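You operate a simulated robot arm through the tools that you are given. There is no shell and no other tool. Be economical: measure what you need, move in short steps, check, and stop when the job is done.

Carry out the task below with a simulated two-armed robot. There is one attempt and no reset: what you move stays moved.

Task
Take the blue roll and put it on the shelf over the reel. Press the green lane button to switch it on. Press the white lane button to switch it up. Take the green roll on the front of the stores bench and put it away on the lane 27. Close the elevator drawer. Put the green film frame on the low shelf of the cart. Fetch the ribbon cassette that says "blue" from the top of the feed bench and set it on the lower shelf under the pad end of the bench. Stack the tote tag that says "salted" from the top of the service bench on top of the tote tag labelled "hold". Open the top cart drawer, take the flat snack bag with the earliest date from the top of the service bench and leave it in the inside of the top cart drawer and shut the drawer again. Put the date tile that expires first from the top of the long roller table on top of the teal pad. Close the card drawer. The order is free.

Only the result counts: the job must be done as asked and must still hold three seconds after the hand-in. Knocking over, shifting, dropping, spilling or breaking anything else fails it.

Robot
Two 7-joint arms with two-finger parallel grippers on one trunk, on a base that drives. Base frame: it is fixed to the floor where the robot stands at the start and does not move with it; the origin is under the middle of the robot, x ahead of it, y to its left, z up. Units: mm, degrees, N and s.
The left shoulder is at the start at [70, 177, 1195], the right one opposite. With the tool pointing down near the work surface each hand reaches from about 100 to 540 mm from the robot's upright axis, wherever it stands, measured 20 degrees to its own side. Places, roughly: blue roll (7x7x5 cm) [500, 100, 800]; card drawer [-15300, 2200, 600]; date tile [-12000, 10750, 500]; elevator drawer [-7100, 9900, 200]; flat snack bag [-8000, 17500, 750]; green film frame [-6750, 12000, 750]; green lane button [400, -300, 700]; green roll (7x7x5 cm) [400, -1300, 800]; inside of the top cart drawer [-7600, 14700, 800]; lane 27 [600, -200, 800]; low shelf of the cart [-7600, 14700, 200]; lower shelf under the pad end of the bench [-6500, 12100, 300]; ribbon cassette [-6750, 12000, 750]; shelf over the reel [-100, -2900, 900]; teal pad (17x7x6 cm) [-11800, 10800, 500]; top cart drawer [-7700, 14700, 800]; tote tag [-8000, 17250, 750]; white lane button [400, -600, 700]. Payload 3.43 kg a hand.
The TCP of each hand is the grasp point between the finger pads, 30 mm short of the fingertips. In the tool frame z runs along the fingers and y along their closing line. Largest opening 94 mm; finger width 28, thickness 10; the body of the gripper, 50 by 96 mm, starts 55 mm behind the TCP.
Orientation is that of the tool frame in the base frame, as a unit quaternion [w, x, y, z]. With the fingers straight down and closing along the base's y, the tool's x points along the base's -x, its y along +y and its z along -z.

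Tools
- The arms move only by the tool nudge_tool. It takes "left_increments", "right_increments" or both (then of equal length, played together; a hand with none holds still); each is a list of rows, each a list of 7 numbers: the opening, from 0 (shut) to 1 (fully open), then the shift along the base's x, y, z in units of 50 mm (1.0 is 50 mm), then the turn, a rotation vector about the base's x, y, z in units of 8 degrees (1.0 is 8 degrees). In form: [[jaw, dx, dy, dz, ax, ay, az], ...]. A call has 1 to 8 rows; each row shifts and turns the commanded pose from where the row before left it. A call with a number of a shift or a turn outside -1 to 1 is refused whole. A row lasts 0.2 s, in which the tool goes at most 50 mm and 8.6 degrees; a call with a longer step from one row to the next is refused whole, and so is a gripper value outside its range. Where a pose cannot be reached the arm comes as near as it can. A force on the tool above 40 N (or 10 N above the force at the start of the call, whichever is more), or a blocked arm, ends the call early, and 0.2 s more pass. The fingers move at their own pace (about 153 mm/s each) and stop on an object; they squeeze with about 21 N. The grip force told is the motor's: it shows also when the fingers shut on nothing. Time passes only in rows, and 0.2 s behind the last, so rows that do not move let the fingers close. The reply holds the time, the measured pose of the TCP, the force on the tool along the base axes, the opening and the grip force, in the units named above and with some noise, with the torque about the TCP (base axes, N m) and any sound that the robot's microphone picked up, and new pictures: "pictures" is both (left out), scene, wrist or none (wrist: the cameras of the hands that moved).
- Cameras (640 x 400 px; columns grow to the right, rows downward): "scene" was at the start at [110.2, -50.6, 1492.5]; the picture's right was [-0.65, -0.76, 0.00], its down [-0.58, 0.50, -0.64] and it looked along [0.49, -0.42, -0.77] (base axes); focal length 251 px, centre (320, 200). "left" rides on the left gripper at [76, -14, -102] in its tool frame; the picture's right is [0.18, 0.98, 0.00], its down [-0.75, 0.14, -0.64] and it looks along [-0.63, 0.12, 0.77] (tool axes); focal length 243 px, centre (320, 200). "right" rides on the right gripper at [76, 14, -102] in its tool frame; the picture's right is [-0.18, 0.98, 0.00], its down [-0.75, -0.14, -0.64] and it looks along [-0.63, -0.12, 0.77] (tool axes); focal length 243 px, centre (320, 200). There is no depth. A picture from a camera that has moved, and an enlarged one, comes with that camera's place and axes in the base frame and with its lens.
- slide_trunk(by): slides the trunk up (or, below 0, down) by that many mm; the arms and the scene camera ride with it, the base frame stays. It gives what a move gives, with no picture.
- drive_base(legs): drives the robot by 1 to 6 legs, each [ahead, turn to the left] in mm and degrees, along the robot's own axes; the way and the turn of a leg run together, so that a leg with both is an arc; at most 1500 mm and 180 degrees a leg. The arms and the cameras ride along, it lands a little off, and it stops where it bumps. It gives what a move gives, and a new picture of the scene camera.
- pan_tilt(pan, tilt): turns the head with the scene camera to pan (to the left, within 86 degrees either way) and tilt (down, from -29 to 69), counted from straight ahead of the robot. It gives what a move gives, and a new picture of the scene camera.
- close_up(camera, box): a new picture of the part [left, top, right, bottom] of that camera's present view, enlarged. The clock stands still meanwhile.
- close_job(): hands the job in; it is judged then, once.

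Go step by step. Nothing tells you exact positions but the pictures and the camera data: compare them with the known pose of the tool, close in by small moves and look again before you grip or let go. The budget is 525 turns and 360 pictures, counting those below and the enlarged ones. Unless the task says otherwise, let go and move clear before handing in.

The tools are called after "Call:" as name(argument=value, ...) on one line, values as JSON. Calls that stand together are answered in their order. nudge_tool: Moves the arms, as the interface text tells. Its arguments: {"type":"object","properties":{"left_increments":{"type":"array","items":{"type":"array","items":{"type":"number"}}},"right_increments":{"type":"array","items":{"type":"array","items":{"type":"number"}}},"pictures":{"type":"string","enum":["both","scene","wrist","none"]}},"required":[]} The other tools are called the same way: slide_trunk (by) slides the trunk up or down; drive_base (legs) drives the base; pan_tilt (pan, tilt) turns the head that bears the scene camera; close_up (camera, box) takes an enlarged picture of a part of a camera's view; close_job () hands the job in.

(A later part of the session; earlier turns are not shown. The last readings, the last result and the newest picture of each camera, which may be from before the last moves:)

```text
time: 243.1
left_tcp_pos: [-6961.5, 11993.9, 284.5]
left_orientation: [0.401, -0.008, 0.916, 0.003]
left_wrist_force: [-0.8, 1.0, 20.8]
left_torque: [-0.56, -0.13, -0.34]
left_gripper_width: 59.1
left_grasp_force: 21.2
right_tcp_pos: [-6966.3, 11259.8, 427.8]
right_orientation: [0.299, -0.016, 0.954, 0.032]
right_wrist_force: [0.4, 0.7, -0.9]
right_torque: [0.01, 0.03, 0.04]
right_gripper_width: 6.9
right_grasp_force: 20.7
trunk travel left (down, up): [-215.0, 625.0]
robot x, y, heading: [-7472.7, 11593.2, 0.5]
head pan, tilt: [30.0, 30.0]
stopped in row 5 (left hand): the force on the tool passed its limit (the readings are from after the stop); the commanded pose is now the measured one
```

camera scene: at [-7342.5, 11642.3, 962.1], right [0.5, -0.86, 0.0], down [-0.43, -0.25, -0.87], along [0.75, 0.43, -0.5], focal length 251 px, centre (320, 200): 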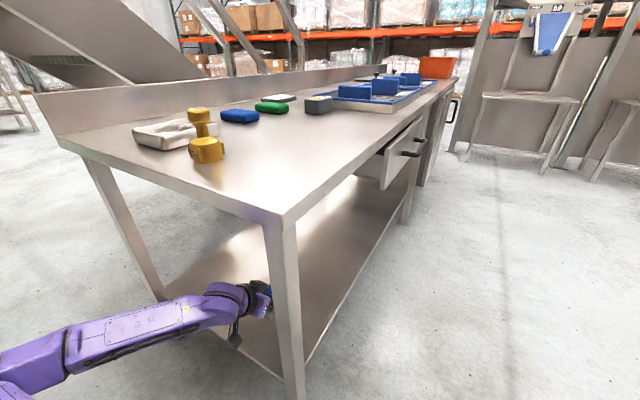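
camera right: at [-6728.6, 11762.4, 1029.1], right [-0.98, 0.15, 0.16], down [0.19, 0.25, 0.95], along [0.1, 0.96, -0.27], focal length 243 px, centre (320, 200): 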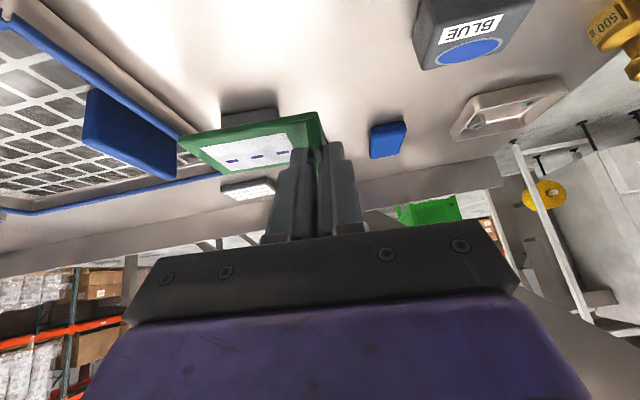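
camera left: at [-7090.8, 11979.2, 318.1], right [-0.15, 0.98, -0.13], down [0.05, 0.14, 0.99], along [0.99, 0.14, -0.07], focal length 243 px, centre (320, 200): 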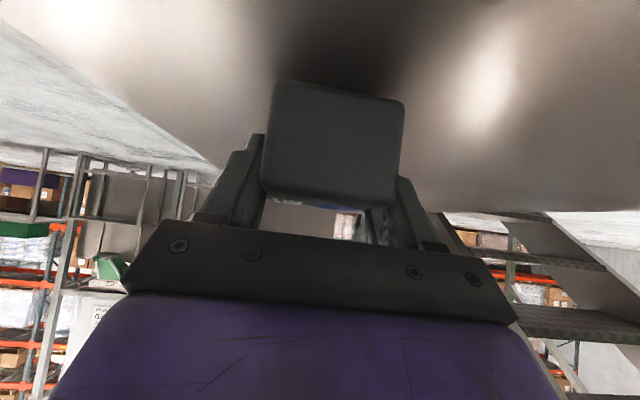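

Contact at tcp z ≈ 284. I will release and back out along the tool axis.

Call:
nudge_tool(left_increments=[[0.2, 0, 0, 0.04, 0, 0, 0], [1, 0, 0, 0, 0, 0, 0], [1, 0, 0, 0, 0, 0, 0], [1, -0.4, 0, 0.4, 0, 0, 0], [1, -0.6, 0, 0.6, 0, 0, 0], [1, -0.9, 0, 0.3, 0, 0, 0], [1, -0.9, -0.1, 0, 0, 0, 0], [1, -0.9, -0.2, 0, 0, 0, 0]])

```text
time: 244.9
left_tcp_pos: [-7143.4, 11991.7, 337.2]
left_orientation: [0.398, -0.008, 0.917, 0.004]
left_wrist_force: [0.1, -0.3, 0.0]
left_torque: [-0.01, -0.04, -0.02]
left_gripper_width: 93.9
left_grasp_force: 0.1
left hand out of reach, approached as far as the arm can: row 8
right_tcp_pos: [-6964.9, 11259.1, 426.5]
right_orientation: [0.299, -0.017, 0.954, 0.033]
right_wrist_force: [0.4, 0.1, -0.2]
right_torque: [0.02, 0.02, 0.0]
right_gripper_width: 6.8
right_grasp_force: 20.8
trunk travel left (down, up): [-215.0, 625.0]
robot x, y, heading: [-7472.2, 11597.3, 0.1]
head pan, tilt: [30.0, 30.0]
camera scene: at [-7342.7, 11642.5, 962.2], right [0.5, -0.86, 0.0], down [-0.43, -0.25, -0.87], along [0.75, 0.44, -0.5], focal length 251 px, centre (320, 200)
camera left: at [-7270.0, 11976.6, 353.6], right [-0.14, 0.98, -0.14], down [0.04, 0.14, 0.99], along [0.99, 0.14, -0.06], focal length 243 px, centre (320, 200)
```

scene: 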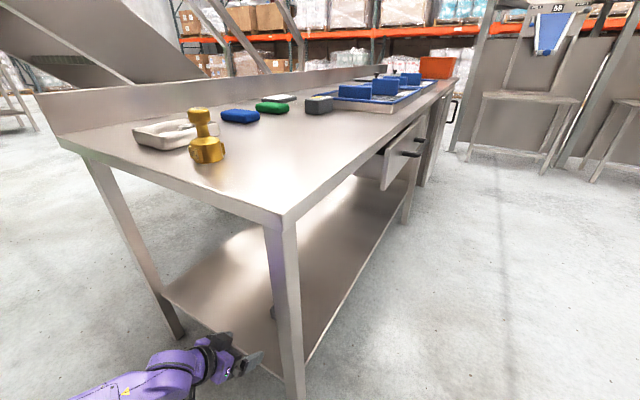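
left: 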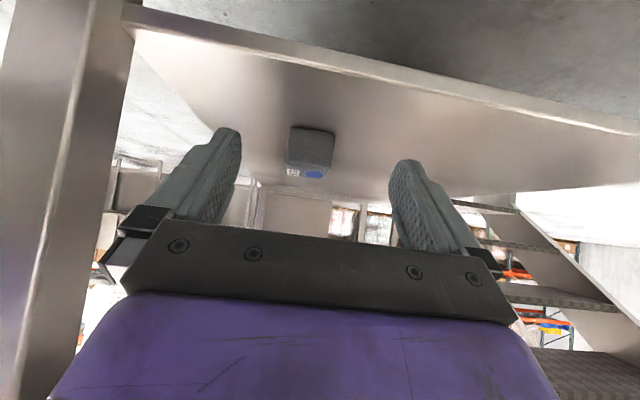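

The BLUE cassette stands on the lower shelf. I will back out, raise the trunk and tuck the left hand.

Call:
drive_base(legs=[[-190, 0]])

Call:
slide_trunk(by=400)

Call:
slide_trunk(by=170)

Call:
nudge_tool(left_increments=[[1, 0.3, -0.8, 0.3, 0, 0.95, 0], [1, 0.3, -0.8, 0.3, 0, 0.95, 0], [1, 0.3, -0.8, 0.3, 0, 0.95, 0], [1, 0, -0.8, 0.3, 0, 0.95, 0], [1, 0, -0.8, 0, 0, 0.95, 0], [1, 0, -0.5, 0, 0, 0.95, 0]], pictures="none")

Call:
pan_tilt(pan=85, tilt=25)

```text
time: 246.4
left_tcp_pos: [-7333.5, 11992.5, 337.9]
left_orientation: [0.398, -0.01, 0.917, 0.005]
left_wrist_force: [1.0, 0.4, 0.2]
left_torque: [0.01, 0.02, 0.01]
left_gripper_width: 94.0
left_grasp_force: 0.1
right_tcp_pos: [-7152.7, 11259.1, 426.0]
right_orientation: [0.298, -0.019, 0.954, 0.033]
right_wrist_force: [-0.3, 0.4, -0.8]
right_torque: [0.03, -0.02, 0.04]
right_gripper_width: 6.8
right_grasp_force: 20.8
trunk travel left (down, up): [-215.0, 625.0]
robot x, y, heading: [-7661.0, 11597.4, 0.3]
head pan, tilt: [30.0, 30.0]
camera scene: at [-7531.2, 11641.8, 962.2], right [0.51, -0.86, 0.0], down [-0.43, -0.25, -0.87], along [0.75, 0.44, -0.5], focal length 251 px, centre (320, 200)
```

scene: 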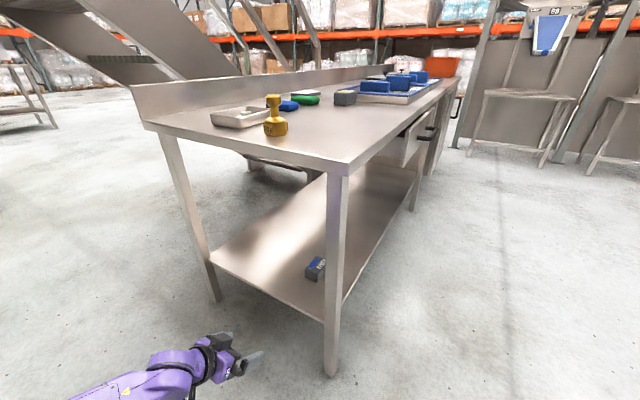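

```text
time: 250.3
left_tcp_pos: [-7333.3, 11991.4, 737.7]
left_orientation: [0.397, -0.01, 0.918, 0.005]
left_wrist_force: [1.0, -0.1, -0.1]
left_torque: [0.02, -0.02, -0.04]
left_gripper_width: 93.7
left_grasp_force: 0.1
right_tcp_pos: [-7151.4, 11259.5, 825.4]
right_orientation: [0.299, -0.018, 0.954, 0.033]
right_wrist_force: [-0.4, -0.6, 0.0]
right_torque: [0.01, 0.01, -0.02]
right_gripper_width: 7.0
right_grasp_force: 21.4
trunk travel left (down, up): [-615.0, 225.0]
robot x, y, heading: [-7661.3, 11597.8, 0.5]
head pan, tilt: [30.0, 30.0]
```

```text
time: 252.2
left_tcp_pos: [-7332.3, 11992.6, 907.5]
left_orientation: [0.398, -0.01, 0.917, 0.004]
left_wrist_force: [-0.1, 0.6, 0.2]
left_torque: [-0.02, -0.02, 0.02]
left_gripper_width: 93.9
left_grasp_force: 0.0
right_tcp_pos: [-7152.9, 11259.9, 995.7]
right_orientation: [0.299, -0.017, 0.953, 0.033]
right_wrist_force: [-0.1, -0.3, 0.2]
right_torque: [0.01, -0.01, -0.01]
right_gripper_width: 6.9
right_grasp_force: 21.0
trunk travel left (down, up): [-785.0, 55.0]
robot x, y, heading: [-7663.2, 11594.3, 0.4]
head pan, tilt: [30.0, 30.0]
```

```text
time: 253.6
left_tcp_pos: [-7268.7, 11775.6, 954.6]
left_orientation: [0.01, -0.009, 1.0, 0.009]
left_wrist_force: [0.6, 0.7, 0.8]
left_torque: [0.04, -0.03, 0.0]
left_gripper_width: 94.1
left_grasp_force: 0.1
left hand out of reach, approached as far as the arm can: row 1
right_tcp_pos: [-7151.6, 11258.3, 995.6]
right_orientation: [0.298, -0.017, 0.954, 0.033]
right_wrist_force: [0.7, -0.7, 0.0]
right_torque: [-0.04, 0.02, 0.0]
right_gripper_width: 7.1
right_grasp_force: 21.3
trunk travel left (down, up): [-785.0, 55.0]
robot x, y, heading: [-7661.4, 11595.3, 0.3]
head pan, tilt: [30.0, 30.0]
```

```text
time: 254.8
left_tcp_pos: [-7269.7, 11778.7, 954.5]
left_orientation: [0.012, -0.009, 1.0, 0.008]
left_wrist_force: [0.5, -0.3, 0.5]
left_torque: [-0.02, 0.0, -0.04]
left_gripper_width: 93.9
left_grasp_force: 0.0
right_tcp_pos: [-7151.7, 11259.1, 997.6]
right_orientation: [0.299, -0.018, 0.954, 0.033]
right_wrist_force: [-0.5, -0.1, 0.5]
right_torque: [0.02, 0.02, 0.04]
right_gripper_width: 6.8
right_grasp_force: 20.8
trunk travel left (down, up): [-785.0, 55.0]
robot x, y, heading: [-7660.7, 11592.7, 0.0]
head pan, tilt: [85.0, 25.0]
camera scene: at [-7601.5, 11687.7, 1540.1], right [1.0, -0.08, 0.0], down [-0.03, -0.42, -0.91], along [0.07, 0.9, -0.42], focal length 251 px, centre (320, 200)
```

scene: 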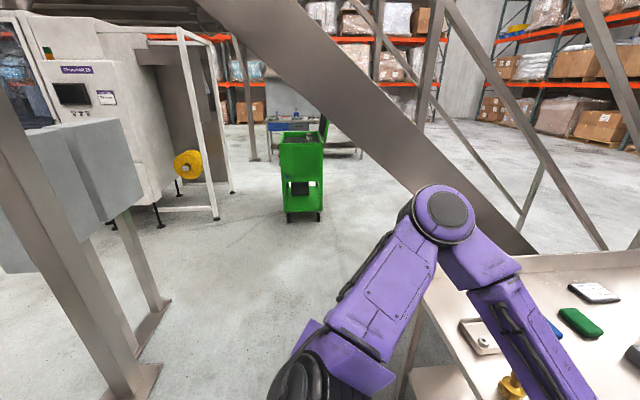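

The green cart stands straight ahead along +y, with stairs passing overhead. I will turn, lower the trunk to pass under and drive.

Call:
drive_base(legs=[[0, 99]])

Call:
slide_trunk(by=-400)

Call:
drive_base(legs=[[1200, 0], [500, 0], [0, -9]])

Call:
pan_tilt(pan=-20, tilt=20)

```text
time: 259.4
left_tcp_pos: [-7900.7, 11954.7, 954.1]
left_orientation: [0.0, 0.764, -0.645, -0.014]
left_wrist_force: [-0.1, 0.3, -0.8]
left_torque: [0.01, -0.01, 0.0]
left_gripper_width: 94.1
left_grasp_force: 0.0
right_tcp_pos: [-7406.8, 12150.5, 996.7]
right_orientation: [-0.17, 0.736, -0.607, -0.248]
right_wrist_force: [0.3, 0.3, 0.4]
right_torque: [-0.02, 0.02, 0.0]
right_gripper_width: 6.7
right_grasp_force: 20.7
trunk travel left (down, up): [-785.0, 55.0]
robot x, y, heading: [-7660.4, 11595.0, 99.2]
head pan, tilt: [85.0, 25.0]
camera scene: at [-7759.0, 11638.4, 1540.1], right [-0.07, 1.0, 0.0], down [0.42, 0.03, -0.91], along [-0.9, -0.07, -0.42], focal length 251 px, centre (320, 200)
```

scene: 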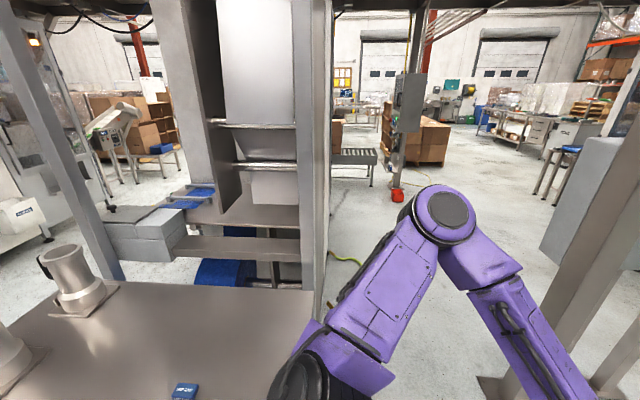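

```text
time: 263.2
left_tcp_pos: [-7900.5, 11954.8, 555.2]
left_orientation: [-0.001, 0.764, -0.644, -0.014]
left_wrist_force: [0.6, -0.9, -0.4]
left_torque: [0.01, 0.0, -0.01]
left_gripper_width: 94.3
left_grasp_force: 0.0
right_tcp_pos: [-7406.4, 12149.6, 596.8]
right_orientation: [-0.169, 0.735, -0.608, -0.247]
right_wrist_force: [-0.4, -0.8, 0.3]
right_torque: [0.01, 0.05, 0.0]
right_gripper_width: 6.8
right_grasp_force: 20.6
trunk travel left (down, up): [-385.0, 455.0]
robot x, y, heading: [-7659.7, 11593.6, 99.2]
head pan, tilt: [85.0, 25.0]
```

```text
time: 272.4
left_tcp_pos: [-8115.7, 13645.3, 554.3]
left_orientation: [-0.003, 0.713, -0.701, -0.013]
left_wrist_force: [-0.8, -0.5, -0.3]
left_torque: [-0.01, 0.04, 0.01]
left_gripper_width: 94.3
left_grasp_force: 0.0
right_tcp_pos: [-7596.8, 13764.6, 595.2]
right_orientation: [-0.188, 0.688, -0.661, -0.234]
right_wrist_force: [0.3, 0.6, 0.5]
right_torque: [0.01, 0.0, 0.0]
right_gripper_width: 6.8
right_grasp_force: 20.7
trunk travel left (down, up): [-385.0, 455.0]
robot x, y, heading: [-7931.2, 13254.1, 90.4]
head pan, tilt: [85.0, 25.0]
camera scene: at [-8023.5, 13311.6, 1140.2], right [0.08, 1.0, 0.0], down [0.42, -0.03, -0.91], along [-0.9, 0.07, -0.42], focal length 251 px, centre (320, 200)
```

scene: 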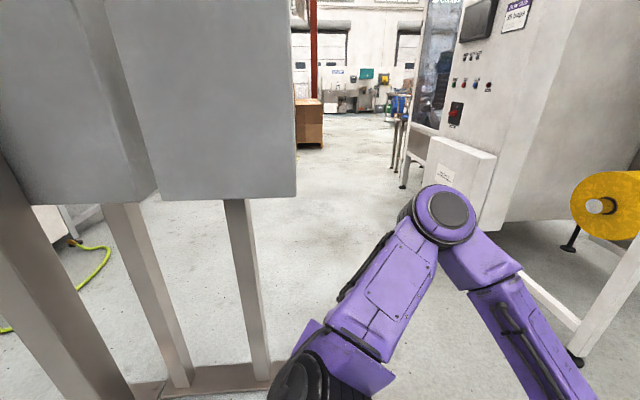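

```text
time: 274.2
left_tcp_pos: [-8117.2, 13646.0, 554.1]
left_orientation: [-0.002, 0.713, -0.701, -0.014]
left_wrist_force: [-0.6, 0.2, 0.2]
left_torque: [0.0, -0.03, -0.01]
left_gripper_width: 94.0
left_grasp_force: 0.1
right_tcp_pos: [-7598.2, 13765.7, 596.9]
right_orientation: [-0.187, 0.688, -0.661, -0.235]
right_wrist_force: [-0.5, 0.4, -0.7]
right_torque: [-0.03, 0.01, 0.0]
right_gripper_width: 6.8
right_grasp_force: 20.5
trunk travel left (down, up): [-385.0, 455.0]
robot x, y, heading: [-7933.2, 13254.0, 90.8]
head pan, tilt: [-20.0, 20.0]
camera scene: at [-7901.2, 13392.3, 1148.2], right [0.94, -0.33, 0.0], down [-0.11, -0.32, -0.94], along [0.31, 0.89, -0.34], focal length 251 px, centre (320, 200)
```

scene: 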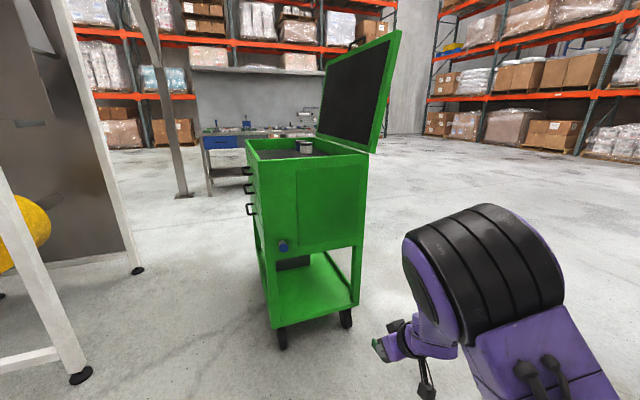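

The tool cart's open low shelf faces me at about y ≈ 14320 with z ≈ 200, and its drawers face −x. I will approach with the frame, then lower the trunk.

Call:
drive_base(legs=[[470, -0.6]])

Call:
slide_trunk(by=-220)

Call:
pan_tilt(pan=-30, tilt=40)

Call:
nudge_tool(right_increments=[[0, 0, 0, 0, 0, 0, 0]], pictures="wrist")

```text
time: 277.0
left_tcp_pos: [-8110.6, 14115.2, 554.0]
left_orientation: [-0.002, 0.707, -0.707, -0.014]
left_wrist_force: [0.5, -0.7, -0.1]
left_torque: [-0.02, 0.0, 0.01]
left_gripper_width: 93.9
left_grasp_force: 0.0
right_tcp_pos: [-7590.0, 14225.1, 596.2]
right_orientation: [-0.189, 0.682, -0.667, -0.232]
right_wrist_force: [0.2, 0.2, -0.8]
right_torque: [-0.03, 0.0, -0.01]
right_gripper_width: 6.7
right_grasp_force: 21.3
trunk travel left (down, up): [-385.0, 455.0]
robot x, y, heading: [-7932.3, 13720.6, 89.4]
head pan, tilt: [-20.0, 20.0]
camera scene: at [-7899.3, 13858.7, 1148.1], right [0.94, -0.35, 0.0], down [-0.12, -0.32, -0.94], along [0.33, 0.88, -0.34], focal length 251 px, centre (320, 200)
```

scene: 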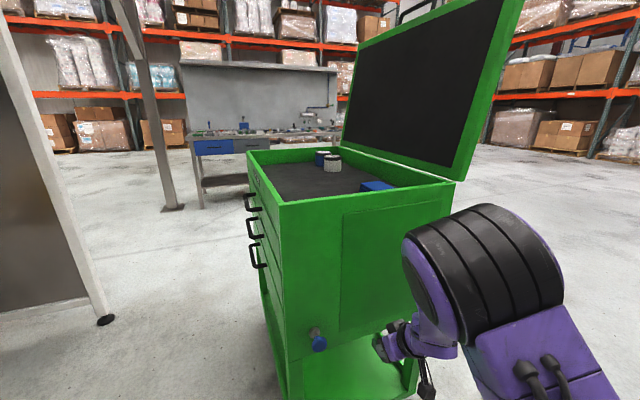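

```text
time: 279.4
left_tcp_pos: [-8110.7, 14114.2, 334.7]
left_orientation: [-0.002, 0.707, -0.707, -0.015]
left_wrist_force: [0.5, 0.7, 0.9]
left_torque: [0.0, 0.0, 0.02]
left_gripper_width: 94.2
left_grasp_force: 0.0
right_tcp_pos: [-7590.6, 14224.5, 378.1]
right_orientation: [-0.19, 0.681, -0.668, -0.232]
right_wrist_force: [0.0, 0.2, -0.7]
right_torque: [0.01, 0.01, -0.03]
right_gripper_width: 7.2
right_grasp_force: 21.2
trunk travel left (down, up): [-165.0, 675.0]
robot x, y, heading: [-7933.1, 13721.9, 89.6]
head pan, tilt: [-20.0, 20.0]
```

```text
time: 280.2
left_tcp_pos: [-8109.8, 14115.0, 334.3]
left_orientation: [-0.002, 0.707, -0.707, -0.013]
left_wrist_force: [0.6, 0.4, 0.5]
left_torque: [0.0, -0.02, 0.03]
left_gripper_width: 93.8
left_grasp_force: 0.1
right_tcp_pos: [-7589.0, 14224.6, 375.6]
right_orientation: [-0.189, 0.682, -0.667, -0.233]
right_wrist_force: [0.1, -1.3, -0.3]
right_torque: [-0.02, -0.03, 0.01]
right_gripper_width: 6.9
right_grasp_force: 21.0
trunk travel left (down, up): [-165.0, 675.0]
robot x, y, heading: [-7933.2, 13721.8, 89.4]
head pan, tilt: [-30.0, 40.0]
camera scene: at [-7888.8, 13844.2, 896.9], right [0.86, -0.51, 0.0], down [-0.33, -0.55, -0.77], along [0.39, 0.66, -0.64], focal length 251 px, centre (320, 200)
```

scene: 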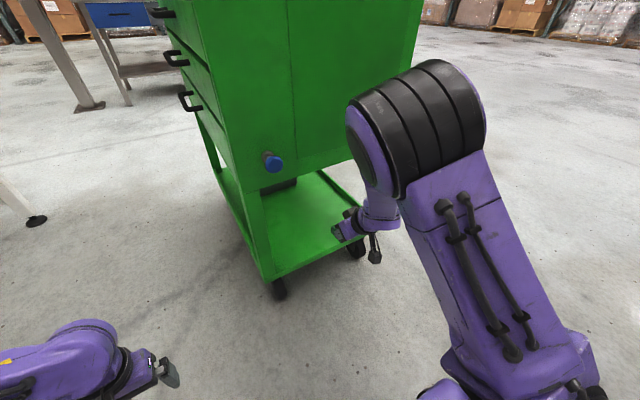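

```text
time: 280.6
left_tcp_pos: [-8110.0, 14113.8, 335.0]
left_orientation: [0.003, -0.707, 0.707, 0.013]
left_wrist_force: [0.2, 0.6, -0.1]
left_torque: [-0.01, 0.01, 0.0]
left_gripper_width: 93.9
left_grasp_force: 0.0
right_tcp_pos: [-7589.0, 14224.1, 376.9]
right_orientation: [-0.188, 0.683, -0.666, -0.233]
right_wrist_force: [-0.1, 0.4, -0.5]
right_torque: [-0.01, 0.01, -0.01]
right_gripper_width: 6.9
right_grasp_force: 20.9
trunk travel left (down, up): [-165.0, 675.0]
robot x, y, heading: [-7936.8, 13720.9, 89.7]
head pan, tilt: [-30.0, 40.0]
camera right: at [-7598.0, 14101.3, 418.1], right [-0.98, 0.11, 0.16], down [0.18, 0.26, 0.95], along [0.07, 0.96, -0.27], focal length 243 px, centre (320, 200)
```

right: 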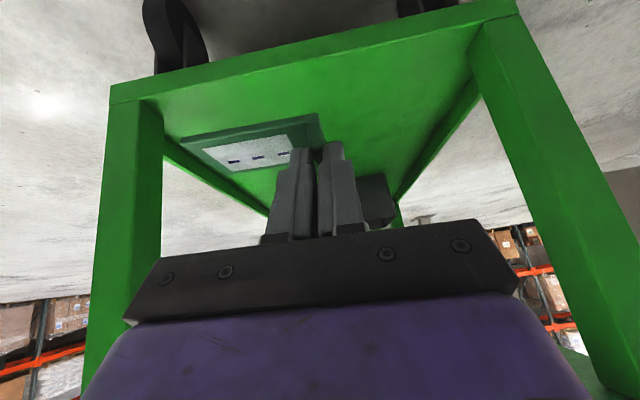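

The view is clear: shelf edge at y ≈ 14317 and z ≈ 200. I will move the frame in over the shelf.

Call:
nudge_tool(right_increments=[[0, -0.3, 0.8, -0.2, 0, 0, 0], [0, -0.3, 0.8, -0.2, 0, 0, 0], [0, -0.2, 0.8, -0.3, 0, 0, 0], [0, 0, 0.5, -0.3, 0, 0, 0]], pictures="wrist")

```text
time: 281.6
left_tcp_pos: [-8110.6, 14114.9, 333.0]
left_orientation: [0.002, -0.707, 0.707, 0.013]
left_wrist_force: [0.6, 0.3, 0.0]
left_torque: [0.02, -0.02, -0.02]
left_gripper_width: 94.2
left_grasp_force: 0.0
right_tcp_pos: [-7630.4, 14371.9, 327.5]
right_orientation: [-0.19, 0.682, -0.667, -0.233]
right_wrist_force: [0.5, -0.9, -1.0]
right_torque: [-0.02, 0.03, -0.01]
right_gripper_width: 6.8
right_grasp_force: 21.0
trunk travel left (down, up): [-165.0, 675.0]
robot x, y, heading: [-7936.5, 13718.7, 89.5]
head pan, tilt: [-30.0, 40.0]
camera right: at [-7638.4, 14248.8, 369.7], right [-0.98, 0.11, 0.16], down [0.18, 0.26, 0.95], along [0.07, 0.96, -0.27], focal length 243 px, centre (320, 200)
```

right: 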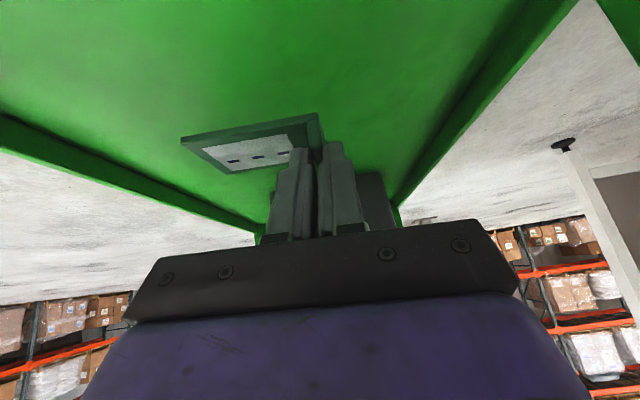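

Call:
nudge_tool(right_increments=[[0, 0, 0, -0.6, 0, 0, 0], [0, 0, 0, -0.4, 0, 0, 0], [0, 0, 0, -0.2, 0, 0, 0], [0, 0, 0, -0.1, 0, 0, 0]], pictures="wrist")

```text
time: 282.6
left_tcp_pos: [-8110.7, 14115.0, 334.0]
left_orientation: [-0.002, 0.707, -0.707, -0.014]
left_wrist_force: [0.5, -0.1, -0.1]
left_torque: [-0.01, -0.01, 0.02]
left_gripper_width: 93.7
left_grasp_force: 0.0
right_tcp_pos: [-7629.8, 14371.5, 264.0]
right_orientation: [-0.19, 0.681, -0.667, -0.233]
right_wrist_force: [0.1, 0.4, -0.2]
right_torque: [0.01, -0.04, 0.03]
right_gripper_width: 7.0
right_grasp_force: 20.8
trunk travel left (down, up): [-165.0, 675.0]
robot x, y, heading: [-7934.2, 13720.1, 89.7]
head pan, tilt: [-30.0, 40.0]
camera right: at [-7638.1, 14247.9, 304.7], right [-0.98, 0.11, 0.16], down [0.18, 0.26, 0.95], along [0.07, 0.96, -0.27], focal length 243 px, centre (320, 200)
```

right: 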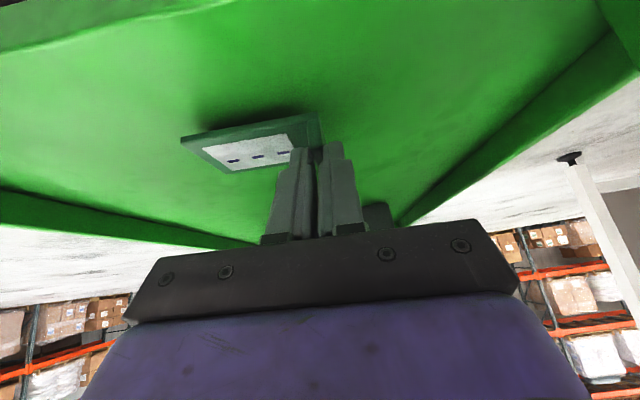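

Call:
nudge_tool(right_increments=[[0, 0, 0, -0.1, 0, 0, 0], [0, 0, 0, -0.08, 0, 0, 0], [0, 0, 0, -0.08, 0, 0, 0]], pictures="wrist")

```text
time: 283.4
left_tcp_pos: [-8110.4, 14114.6, 334.3]
left_orientation: [0.003, -0.707, 0.707, 0.014]
left_wrist_force: [0.2, -0.1, 0.1]
left_torque: [0.0, 0.01, -0.01]
left_gripper_width: 94.0
left_grasp_force: 0.0
right_tcp_pos: [-7630.1, 14369.8, 249.7]
right_orientation: [-0.19, 0.682, -0.667, -0.233]
right_wrist_force: [-0.4, -0.2, 1.8]
right_torque: [0.09, -0.12, -0.01]
right_gripper_width: 7.2
right_grasp_force: 20.2
trunk travel left (down, up): [-165.0, 675.0]
robot x, y, heading: [-7934.1, 13723.9, 89.3]
head pan, tilt: [-30.0, 40.0]
camera right: at [-7637.5, 14247.6, 290.3], right [-0.98, 0.11, 0.16], down [0.18, 0.26, 0.95], along [0.07, 0.96, -0.27], focal length 243 px, centre (320, 200)
```

right: 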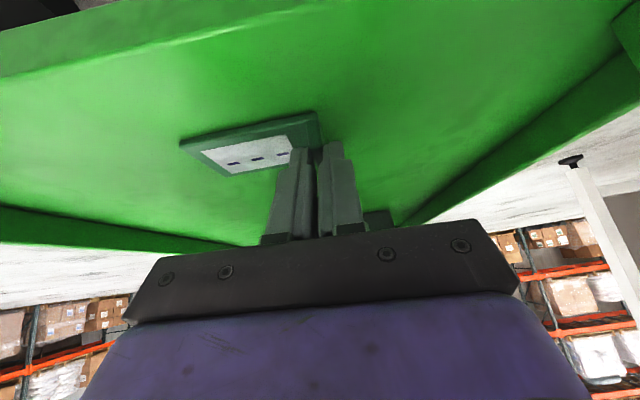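

Contact is beginning. I will settle a little, release and back out.

Call:
nudge_tool(right_increments=[[0, 0, 0, -0.04, 0, 0, 0], [0.3, 0, 0, 0, 0, 0, 0], [0.3, 0, 0, 0, 0, 0, 0], [0.3, 0, -0.1, 0.3, 0, 0, 0], [0.3, 0, -0.3, 0.5, 0, 0, 0], [0.3, 0, -0.8, 0.3, 0, 0, 0], [0.3, 0, -0.9, 0, 0, 0, 0], [0.3, 0, -0.9, 0, 0, 0, 0]], pictures="wrist")

```text
time: 285.2
left_tcp_pos: [-8109.3, 14114.1, 335.3]
left_orientation: [0.003, -0.707, 0.707, 0.015]
left_wrist_force: [-0.5, 0.5, -1.1]
left_torque: [0.0, 0.02, 0.02]
left_gripper_width: 94.0
left_grasp_force: 0.1
right_tcp_pos: [-7632.1, 14219.8, 297.1]
right_orientation: [-0.189, 0.683, -0.666, -0.233]
right_wrist_force: [0.2, -0.2, -0.4]
right_torque: [0.02, 0.03, -0.06]
right_gripper_width: 28.2
right_grasp_force: 0.1
trunk travel left (down, up): [-165.0, 675.0]
robot x, y, heading: [-7935.2, 13716.5, 89.6]
head pan, tilt: [-30.0, 40.0]
camera right: at [-7639.2, 14096.1, 339.9], right [-0.98, 0.11, 0.16], down [0.18, 0.26, 0.95], along [0.07, 0.96, -0.27], focal length 243 px, centre (320, 200)
```

right: 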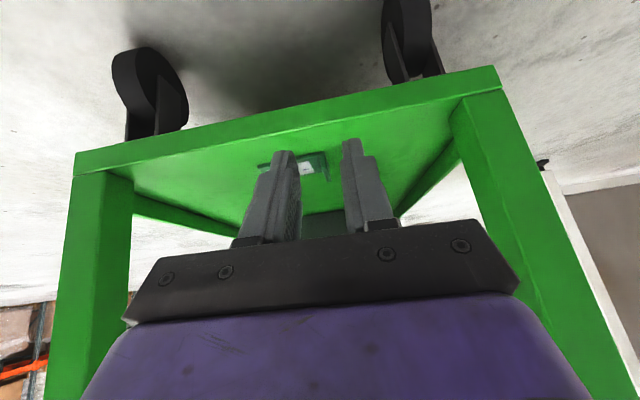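

The frame rests on the low shelf. I will raise the trunk, tuck the right hand and go round to the drawer side.

Call:
drive_base(legs=[[-200, 0]])

Call:
slide_trunk(by=400)

Call:
slide_trunk(by=200)

Call:
nudge_tool(right_increments=[[1, 0, -0.5, 0.2, -0.9, 0, 0], [1, 0, -0.5, 0.2, -0.9, 0, 0], [1, 0, -0.5, 0.2, -0.9, 0, 0], [1, 0, -0.5, 0.2, -0.9, 0, 0], [1, 0, -0.2, 0.2, -0.9, 0, 0]], pictures="none")

Call:
drive_base(legs=[[0, 26], [1230, 0], [0, -116]])

Call:
pan_tilt(pan=0, tilt=40)

```text
time: 286.8
left_tcp_pos: [-8112.9, 13914.5, 334.2]
left_orientation: [-0.004, 0.709, -0.705, -0.013]
left_wrist_force: [0.5, 0.1, 0.0]
left_torque: [0.0, 0.01, 0.0]
left_gripper_width: 93.6
left_grasp_force: 0.1
right_tcp_pos: [-7634.8, 14021.9, 298.2]
right_orientation: [-0.188, 0.684, -0.665, -0.234]
right_wrist_force: [0.0, -0.3, 0.1]
right_torque: [0.02, -0.02, 0.0]
right_gripper_width: 28.3
right_grasp_force: 0.1
trunk travel left (down, up): [-165.0, 675.0]
robot x, y, heading: [-7936.7, 13522.4, 89.5]
head pan, tilt: [-30.0, 40.0]
camera scene: at [-7890.4, 13645.5, 896.8], right [0.86, -0.5, 0.0], down [-0.32, -0.56, -0.77], along [0.39, 0.66, -0.64], focal length 251 px, centre (320, 200)
```

scene: 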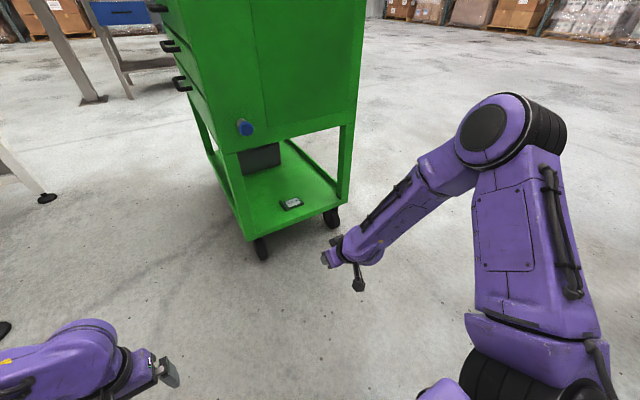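

```text
time: 290.6
left_tcp_pos: [-8113.2, 13915.1, 734.4]
left_orientation: [-0.003, 0.709, -0.705, -0.013]
left_wrist_force: [-0.9, -0.2, 0.7]
left_torque: [0.0, 0.04, -0.01]
left_gripper_width: 94.2
left_grasp_force: 0.0
right_tcp_pos: [-7633.4, 14021.7, 697.4]
right_orientation: [-0.19, 0.683, -0.666, -0.233]
right_wrist_force: [-0.2, 0.3, 0.4]
right_torque: [0.0, -0.02, -0.04]
right_gripper_width: 28.3
right_grasp_force: 0.0
trunk travel left (down, up): [-565.0, 275.0]
robot x, y, heading: [-7933.5, 13524.0, 90.0]
head pan, tilt: [-30.0, 40.0]
```

```text
time: 292.8
left_tcp_pos: [-8111.4, 13915.0, 933.1]
left_orientation: [-0.003, 0.709, -0.705, -0.013]
left_wrist_force: [0.2, -0.2, -0.5]
left_torque: [-0.02, -0.02, 0.0]
left_gripper_width: 94.0
left_grasp_force: 0.2
right_tcp_pos: [-7634.5, 14023.1, 897.8]
right_orientation: [-0.189, 0.684, -0.665, -0.233]
right_wrist_force: [0.0, 0.1, 0.7]
right_torque: [-0.02, 0.03, 0.0]
right_gripper_width: 28.1
right_grasp_force: 0.0
trunk travel left (down, up): [-765.0, 75.0]
robot x, y, heading: [-7936.0, 13520.2, 89.8]
head pan, tilt: [-30.0, 40.0]
```

```text
time: 294.0
left_tcp_pos: [-8112.7, 13915.6, 934.8]
left_orientation: [-0.002, 0.709, -0.705, -0.013]
left_wrist_force: [-0.2, -0.3, -0.3]
left_torque: [0.0, -0.02, 0.0]
left_gripper_width: 94.2
left_grasp_force: 0.0
right_tcp_pos: [-7633.6, 13911.3, 948.5]
right_orientation: [0.032, 0.708, -0.705, -0.015]
right_wrist_force: [0.5, 0.0, 0.3]
right_torque: [-0.02, -0.01, -0.01]
right_gripper_width: 93.8
right_grasp_force: 0.0
trunk travel left (down, up): [-765.0, 75.0]
robot x, y, heading: [-7935.6, 13522.6, 89.9]
head pan, tilt: [-30.0, 40.0]
```

```text
time: 299.2
left_tcp_pos: [-8604.1, 14448.0, 932.6]
left_orientation: [0.008, 0.857, -0.516, -0.004]
left_wrist_force: [0.6, -0.9, 0.8]
left_torque: [-0.01, 0.02, -0.02]
left_gripper_width: 94.0
left_grasp_force: 0.0
right_tcp_pos: [-8185.8, 14675.5, 946.7]
right_orientation: [0.033, 0.856, -0.515, -0.008]
right_wrist_force: [0.3, -0.9, -0.2]
right_torque: [0.04, 0.02, -0.02]
right_gripper_width: 93.8
right_grasp_force: 0.0
trunk travel left (down, up): [-765.0, 75.0]
robot x, y, heading: [-8273.1, 14196.1, 117.6]
head pan, tilt: [-30.0, 40.0]
stopped in leg 2: the force on the tool passed its limit (the readings are from after the stop); the commanded pose is now the measured one
camera scene: at [-8289.6, 14321.3, 1496.6], right [1.0, -0.04, 0.0], down [-0.03, -0.64, -0.77], along [0.03, 0.77, -0.64], focal length 251 px, centre (320, 200)
```

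scene: 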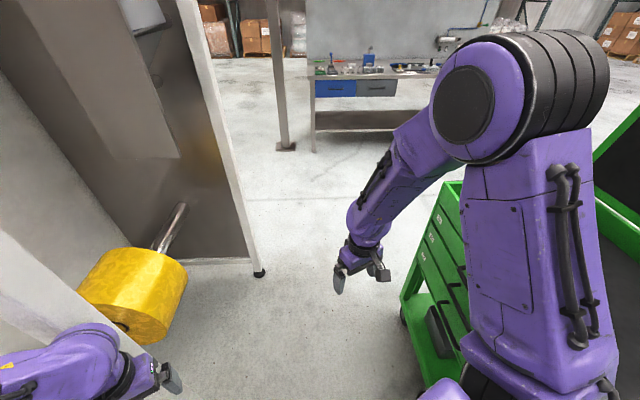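

```text
time: 300.2
left_tcp_pos: [-8604.8, 14446.9, 933.2]
left_orientation: [0.006, 0.857, -0.516, -0.003]
left_wrist_force: [1.8, -3.1, 0.6]
left_torque: [0.3, 0.23, 0.04]
left_gripper_width: 94.0
left_grasp_force: 0.1
right_tcp_pos: [-8185.9, 14677.2, 947.3]
right_orientation: [0.034, 0.857, -0.515, -0.009]
right_wrist_force: [-0.4, -0.7, 0.1]
right_torque: [-0.02, -0.02, 0.01]
right_gripper_width: 93.9
right_grasp_force: 0.1
trunk travel left (down, up): [-765.0, 75.0]
robot x, y, heading: [-8277.8, 14191.0, 117.6]
head pan, tilt: [0.0, 40.0]
camera scene: at [-8332.7, 14311.8, 1496.9], right [0.89, 0.46, 0.0], down [0.3, -0.57, -0.77], along [-0.35, 0.68, -0.64], focal length 251 px, centre (320, 200)
```

scene: 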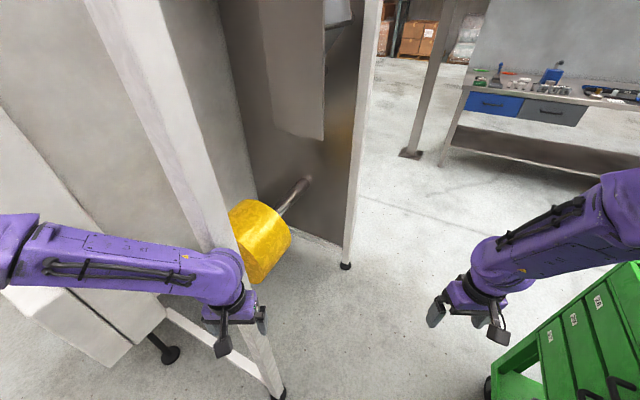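

The left hand brushed the machine frame on the left. I will back off slightly, tuck both hands in, and go up the corridor with heading 90.

Call:
drive_base(legs=[[-80, 0]])

Call:
nudge_tool(left_increments=[[1, 0.24, -0.46, 0.5, 0, 0, 0], [1, 0.24, -0.46, 0.5, 0, 0, 0], [1, 0.24, -0.46, 0, 0, 0, 0]], right_increments=[[1, 0.03, -0.72, 0.5, 0, 0, 0], [1, 0.03, -0.72, 0.5, 0, 0, 0], [1, 0.02, -0.72, 0, 0, 0, 0]], pictures="none")

Call:
drive_base(legs=[[0, -28]])

```text
time: 301.2
left_tcp_pos: [-8570.2, 14379.9, 932.4]
left_orientation: [0.008, 0.857, -0.515, -0.002]
left_wrist_force: [0.8, -0.2, 0.2]
left_torque: [0.04, 0.01, 0.0]
left_gripper_width: 94.3
left_grasp_force: 0.1
right_tcp_pos: [-8150.6, 14610.2, 947.3]
right_orientation: [0.034, 0.857, -0.514, -0.006]
right_wrist_force: [0.3, 0.3, 0.1]
right_torque: [0.01, 0.0, 0.0]
right_gripper_width: 93.9
right_grasp_force: 0.1
trunk travel left (down, up): [-765.0, 75.0]
robot x, y, heading: [-8237.0, 14123.7, 117.5]
head pan, tilt: [0.0, 40.0]
camera scene: at [-8298.0, 14244.3, 1496.6], right [0.89, 0.46, 0.0], down [0.3, -0.57, -0.77], along [-0.35, 0.68, -0.64], focal length 251 px, centre (320, 200)
```

scene: 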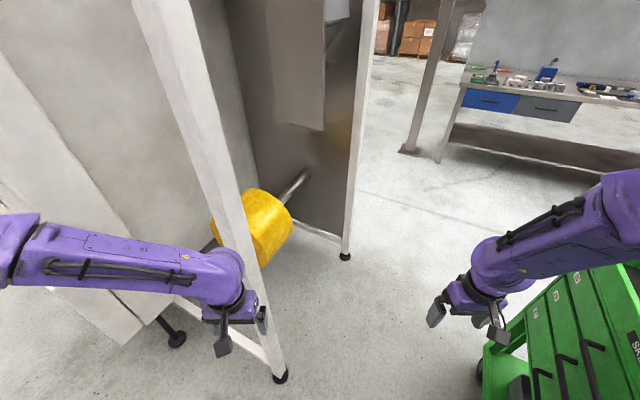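

```text
time: 302.0
left_tcp_pos: [-8541.9, 14317.2, 981.6]
left_orientation: [0.006, 0.857, -0.515, -0.001]
left_wrist_force: [0.5, -0.3, -0.4]
left_torque: [0.01, 0.01, 0.01]
left_gripper_width: 94.0
left_grasp_force: 0.0
left hand out of reach, approached as far as the arm can: row 3
right_tcp_pos: [-8160.7, 14522.8, 995.3]
right_orientation: [0.033, 0.858, -0.513, -0.006]
right_wrist_force: [-0.4, 0.6, 0.5]
right_torque: [0.02, -0.02, 0.04]
right_gripper_width: 94.0
right_grasp_force: 0.1
right hand out of reach, approached as far as the arm can: row 3
trunk travel left (down, up): [-765.0, 75.0]
robot x, y, heading: [-8239.3, 14124.8, 117.4]
head pan, tilt: [0.0, 40.0]
```

```text
time: 303.8
left_tcp_pos: [-8416.2, 14435.1, 983.2]
left_orientation: [0.008, 0.712, -0.702, -0.004]
left_wrist_force: [0.4, -0.1, -1.0]
left_torque: [-0.01, 0.03, -0.01]
left_gripper_width: 94.2
left_grasp_force: 0.0
right_tcp_pos: [-7981.9, 14443.9, 995.0]
right_orientation: [0.032, 0.711, -0.702, -0.015]
right_wrist_force: [-0.9, -0.4, 0.2]
right_torque: [0.0, 0.0, 0.02]
right_gripper_width: 94.1
right_grasp_force: 0.0
trunk travel left (down, up): [-765.0, 75.0]
robot x, y, heading: [-8234.1, 14122.2, 90.3]
head pan, tilt: [0.0, 40.0]
camera scene: at [-8236.0, 14258.4, 1496.8], right [1.0, 0.01, 0.0], down [0.0, -0.64, -0.77], along [0.0, 0.77, -0.64], focal length 251 px, centre (320, 200)
```

scene: 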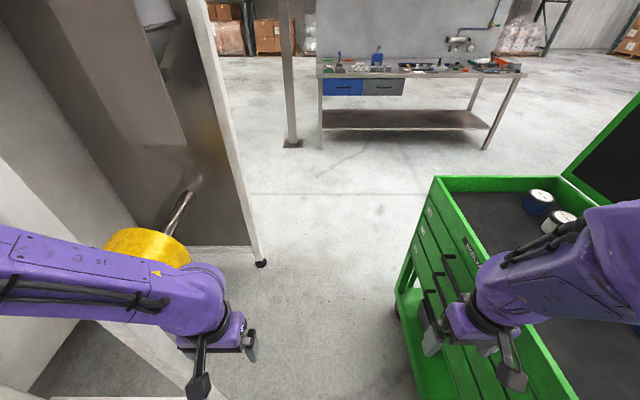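

Call:
close_up(camera="scene", box=[380, 160, 640, 400])

Call:
drive_base(legs=[[0, 7], [590, 0], [0, -97]])

```text
1.67 times, centred on (510, 280) of scene
camera zoom: at [-8236.0, 14258.4, 1496.8], right [1.0, 0.01, 0.0], down [0.0, -0.64, -0.77], along [0.0, 0.77, -0.64], focal length 418 px, centre (3, 67)
```

zoom: 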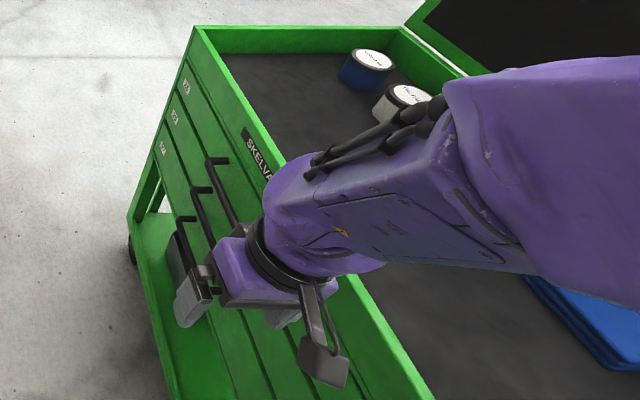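

```text
time: 306.5
left_tcp_pos: [-8522.5, 14606.0, 958.3]
left_orientation: [-0.135, -0.693, 0.707, -0.036]
left_wrist_force: [-3.0, -2.2, 2.1]
left_torque: [0.15, -0.34, 0.07]
left_gripper_width: 93.9
left_grasp_force: 0.0
right_tcp_pos: [-8150.6, 14726.0, 991.0]
right_orientation: [0.143, 0.76, -0.634, -0.03]
right_wrist_force: [-2.9, -1.3, -1.4]
right_torque: [0.05, -0.25, 0.07]
right_gripper_width: 94.1
right_grasp_force: 0.0
trunk travel left (down, up): [-765.0, 75.0]
robot x, y, heading: [-8277.4, 14411.6, 116.6]
head pan, tilt: [0.0, 40.0]
stopped in leg 2: the robot was blocked; the commanded pose is now the measured one
camera scene: at [-8259.3, 14352.5, 1520.8], right [0.89, 0.45, 0.01], down [0.25, -0.47, -0.84], along [-0.38, 0.75, -0.54], focal length 251 px, centre (320, 200)
```

scene: 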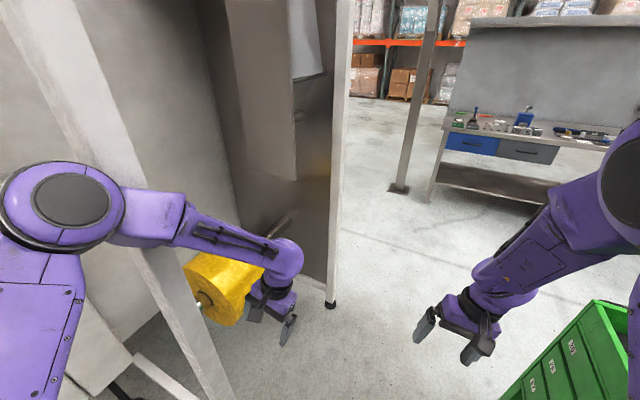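

The left elbow caught the machine post. I will back straight out and recheck.

Call:
drive_base(legs=[[-250, 0]])

Call:
drive_base(legs=[[0, -20]])

```text
time: 307.2
left_tcp_pos: [-8526.6, 14662.9, 864.2]
left_orientation: [-0.245, -0.556, 0.768, -0.203]
left_wrist_force: [0.1, -2.4, 1.0]
left_torque: [0.16, 0.04, -0.06]
left_gripper_width: 94.1
left_grasp_force: 0.1
right_tcp_pos: [-8178.6, 14793.3, 906.3]
right_orientation: [0.264, 0.725, -0.627, 0.109]
right_wrist_force: [3.4, -0.9, 0.0]
right_torque: [0.12, 0.23, -0.19]
right_gripper_width: 94.1
right_grasp_force: 0.1
trunk travel left (down, up): [-765.0, 75.0]
robot x, y, heading: [-8270.6, 14404.2, 116.3]
head pan, tilt: [0.0, 40.0]
stopped in leg 1: the robot was blocked; the commanded pose is now the measured one
camera scene: at [-8253.1, 14464.9, 1509.7], right [0.9, 0.44, -0.03], down [0.24, -0.55, -0.8], along [-0.37, 0.71, -0.6], focal length 251 px, centre (320, 200)
```

scene: 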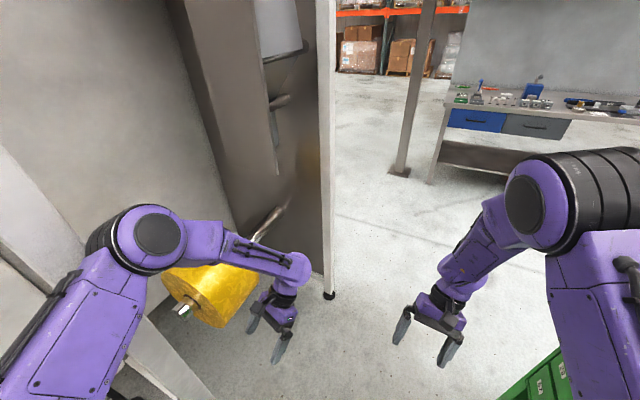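

```text
time: 308.0
left_tcp_pos: [-8567.1, 14708.5, 837.4]
left_orientation: [-0.2, -0.603, 0.753, -0.171]
left_wrist_force: [0.4, 1.5, -1.3]
left_torque: [-0.15, 0.09, -0.01]
left_gripper_width: 93.9
left_grasp_force: 0.1
right_tcp_pos: [-8206.4, 14817.5, 886.0]
right_orientation: [0.224, 0.723, -0.645, 0.102]
right_wrist_force: [-1.1, 0.8, 0.5]
right_torque: [0.01, -0.05, 0.06]
right_gripper_width: 94.0
right_grasp_force: 0.0
trunk travel left (down, up): [-765.0, 75.0]
robot x, y, heading: [-8271.4, 14405.7, 114.9]
head pan, tilt: [0.0, 40.0]
stopped in leg 1: the robot was blocked; the commanded pose is now the measured one
camera scene: at [-8303.4, 14596.6, 1498.7], right [0.91, 0.42, -0.03], down [0.26, -0.62, -0.74], along [-0.33, 0.66, -0.67], focal length 251 px, centre (320, 200)
```

scene: 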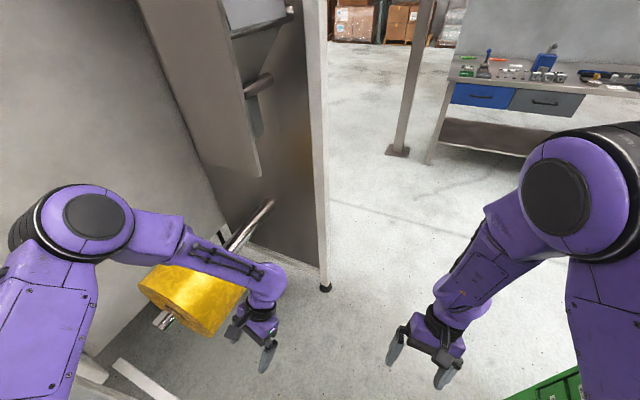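

The base seems jammed and rocking. I will let it settle and check.

Call:
nudge_tool(left_increments=[[1, 0, 0, 0, 0, 0, 0], [1, 0, 0, 0, 0, 0, 0], [1, 0, 0, 0, 0, 0, 0], [1, 0, 0, 0, 0, 0, 0]], right_increments=[[1, 0, 0, 0, 0, 0, 0], [1, 0, 0, 0, 0, 0, 0], [1, 0, 0, 0, 0, 0, 0], [1, 0, 0, 0, 0, 0, 0]], pictures="scene")

```text
time: 308.3
left_tcp_pos: [-8559.1, 14664.3, 841.5]
left_orientation: [-0.195, -0.596, 0.761, -0.166]
left_wrist_force: [-1.7, -1.5, 1.4]
left_torque: [0.13, -0.19, 0.04]
left_gripper_width: 94.3
left_grasp_force: 0.1
right_tcp_pos: [-8201.0, 14777.6, 894.1]
right_orientation: [0.21, 0.726, -0.648, 0.092]
right_wrist_force: [-0.8, -0.8, 0.4]
right_torque: [0.07, -0.08, 0.02]
right_gripper_width: 94.1
right_grasp_force: 0.1
trunk travel left (down, up): [-765.0, 75.0]
robot x, y, heading: [-8270.9, 14406.7, 114.8]
head pan, tilt: [0.0, 40.0]
stopped in row 1 (left hand): the arm was blocked; the commanded pose is now the measured one
camera scene: at [-8254.1, 14560.4, 1499.9], right [0.91, 0.41, -0.05], down [0.23, -0.6, -0.76], along [-0.35, 0.68, -0.64], focal length 251 px, centre (320, 200)
```

scene: 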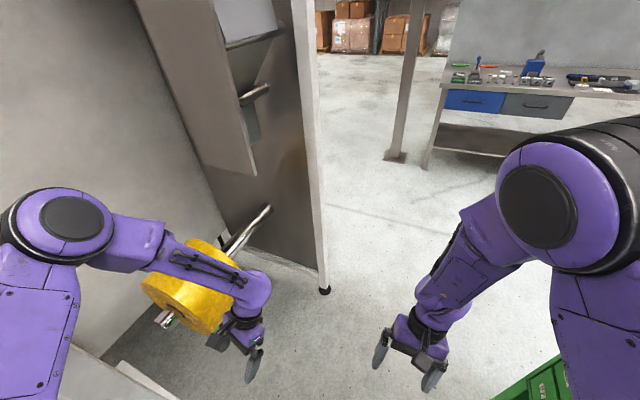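

Call:
drive_base(legs=[[-100, 0]])

```text
time: 309.5
left_tcp_pos: [-8561.2, 14582.6, 828.6]
left_orientation: [-0.135, -0.589, 0.777, -0.175]
left_wrist_force: [-6.5, -4.5, -3.2]
left_torque: [0.22, -0.5, 0.25]
left_gripper_width: 94.1
left_grasp_force: 0.0
right_tcp_pos: [-8216.1, 14697.5, 920.4]
right_orientation: [-0.188, -0.681, 0.705, -0.056]
right_wrist_force: [-4.7, -2.0, 0.1]
right_torque: [0.14, -0.41, 0.05]
right_gripper_width: 94.2
right_grasp_force: 0.0
trunk travel left (down, up): [-765.0, 75.0]
robot x, y, heading: [-8249.6, 14361.1, 103.8]
head pan, tilt: [0.0, 40.0]
stopped in leg 1: the robot was blocked; the commanded pose is now the measured one
camera scene: at [-8217.7, 14586.0, 1499.8], right [0.97, 0.23, -0.05], down [0.12, -0.67, -0.73], along [-0.21, 0.71, -0.68], focal length 251 px, centre (320, 200)
```

scene: 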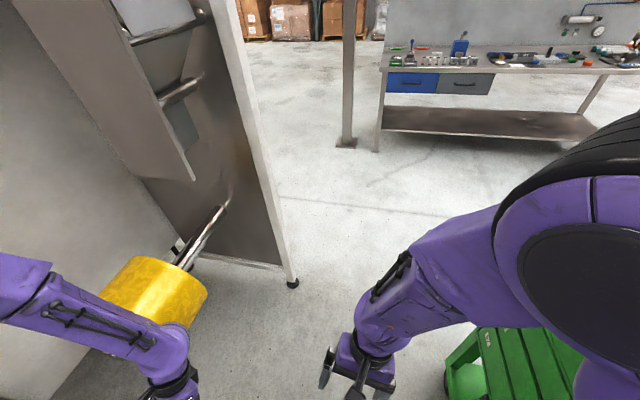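

Call:
drive_base(legs=[[-120, 0]])

```text
time: 310.3
left_tcp_pos: [-8558.9, 14535.3, 818.6]
left_orientation: [-0.07, -0.631, 0.748, -0.192]
left_wrist_force: [0.1, -0.6, 0.0]
left_torque: [0.05, 0.04, 0.01]
left_gripper_width: 94.0
left_grasp_force: 0.1
right_tcp_pos: [-8242.8, 14668.0, 936.5]
right_orientation: [-0.154, -0.64, 0.753, -0.007]
right_wrist_force: [-0.2, -1.1, -0.8]
right_torque: [0.01, 0.06, -0.03]
right_gripper_width: 94.0
right_grasp_force: 0.0
trunk travel left (down, up): [-765.0, 75.0]
robot x, y, heading: [-8250.3, 14372.4, 100.0]
head pan, tilt: [0.0, 40.0]
stopped in leg 1: the robot was blocked; the commanded pose is now the measured one
camera scene: at [-8209.3, 14609.0, 1495.0], right [0.98, 0.18, -0.05], down [0.08, -0.69, -0.72], along [-0.17, 0.71, -0.69], focal length 251 px, centre (320, 200)
```

scene: 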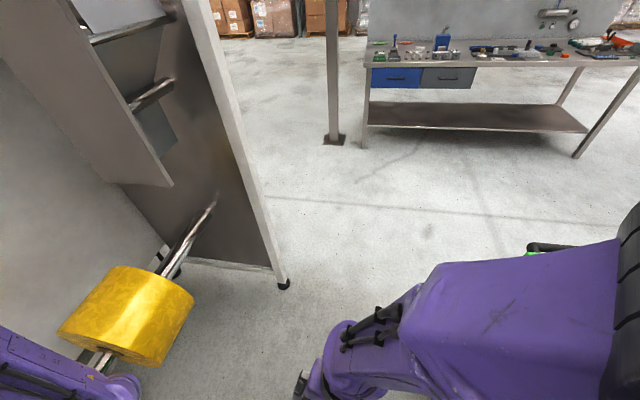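

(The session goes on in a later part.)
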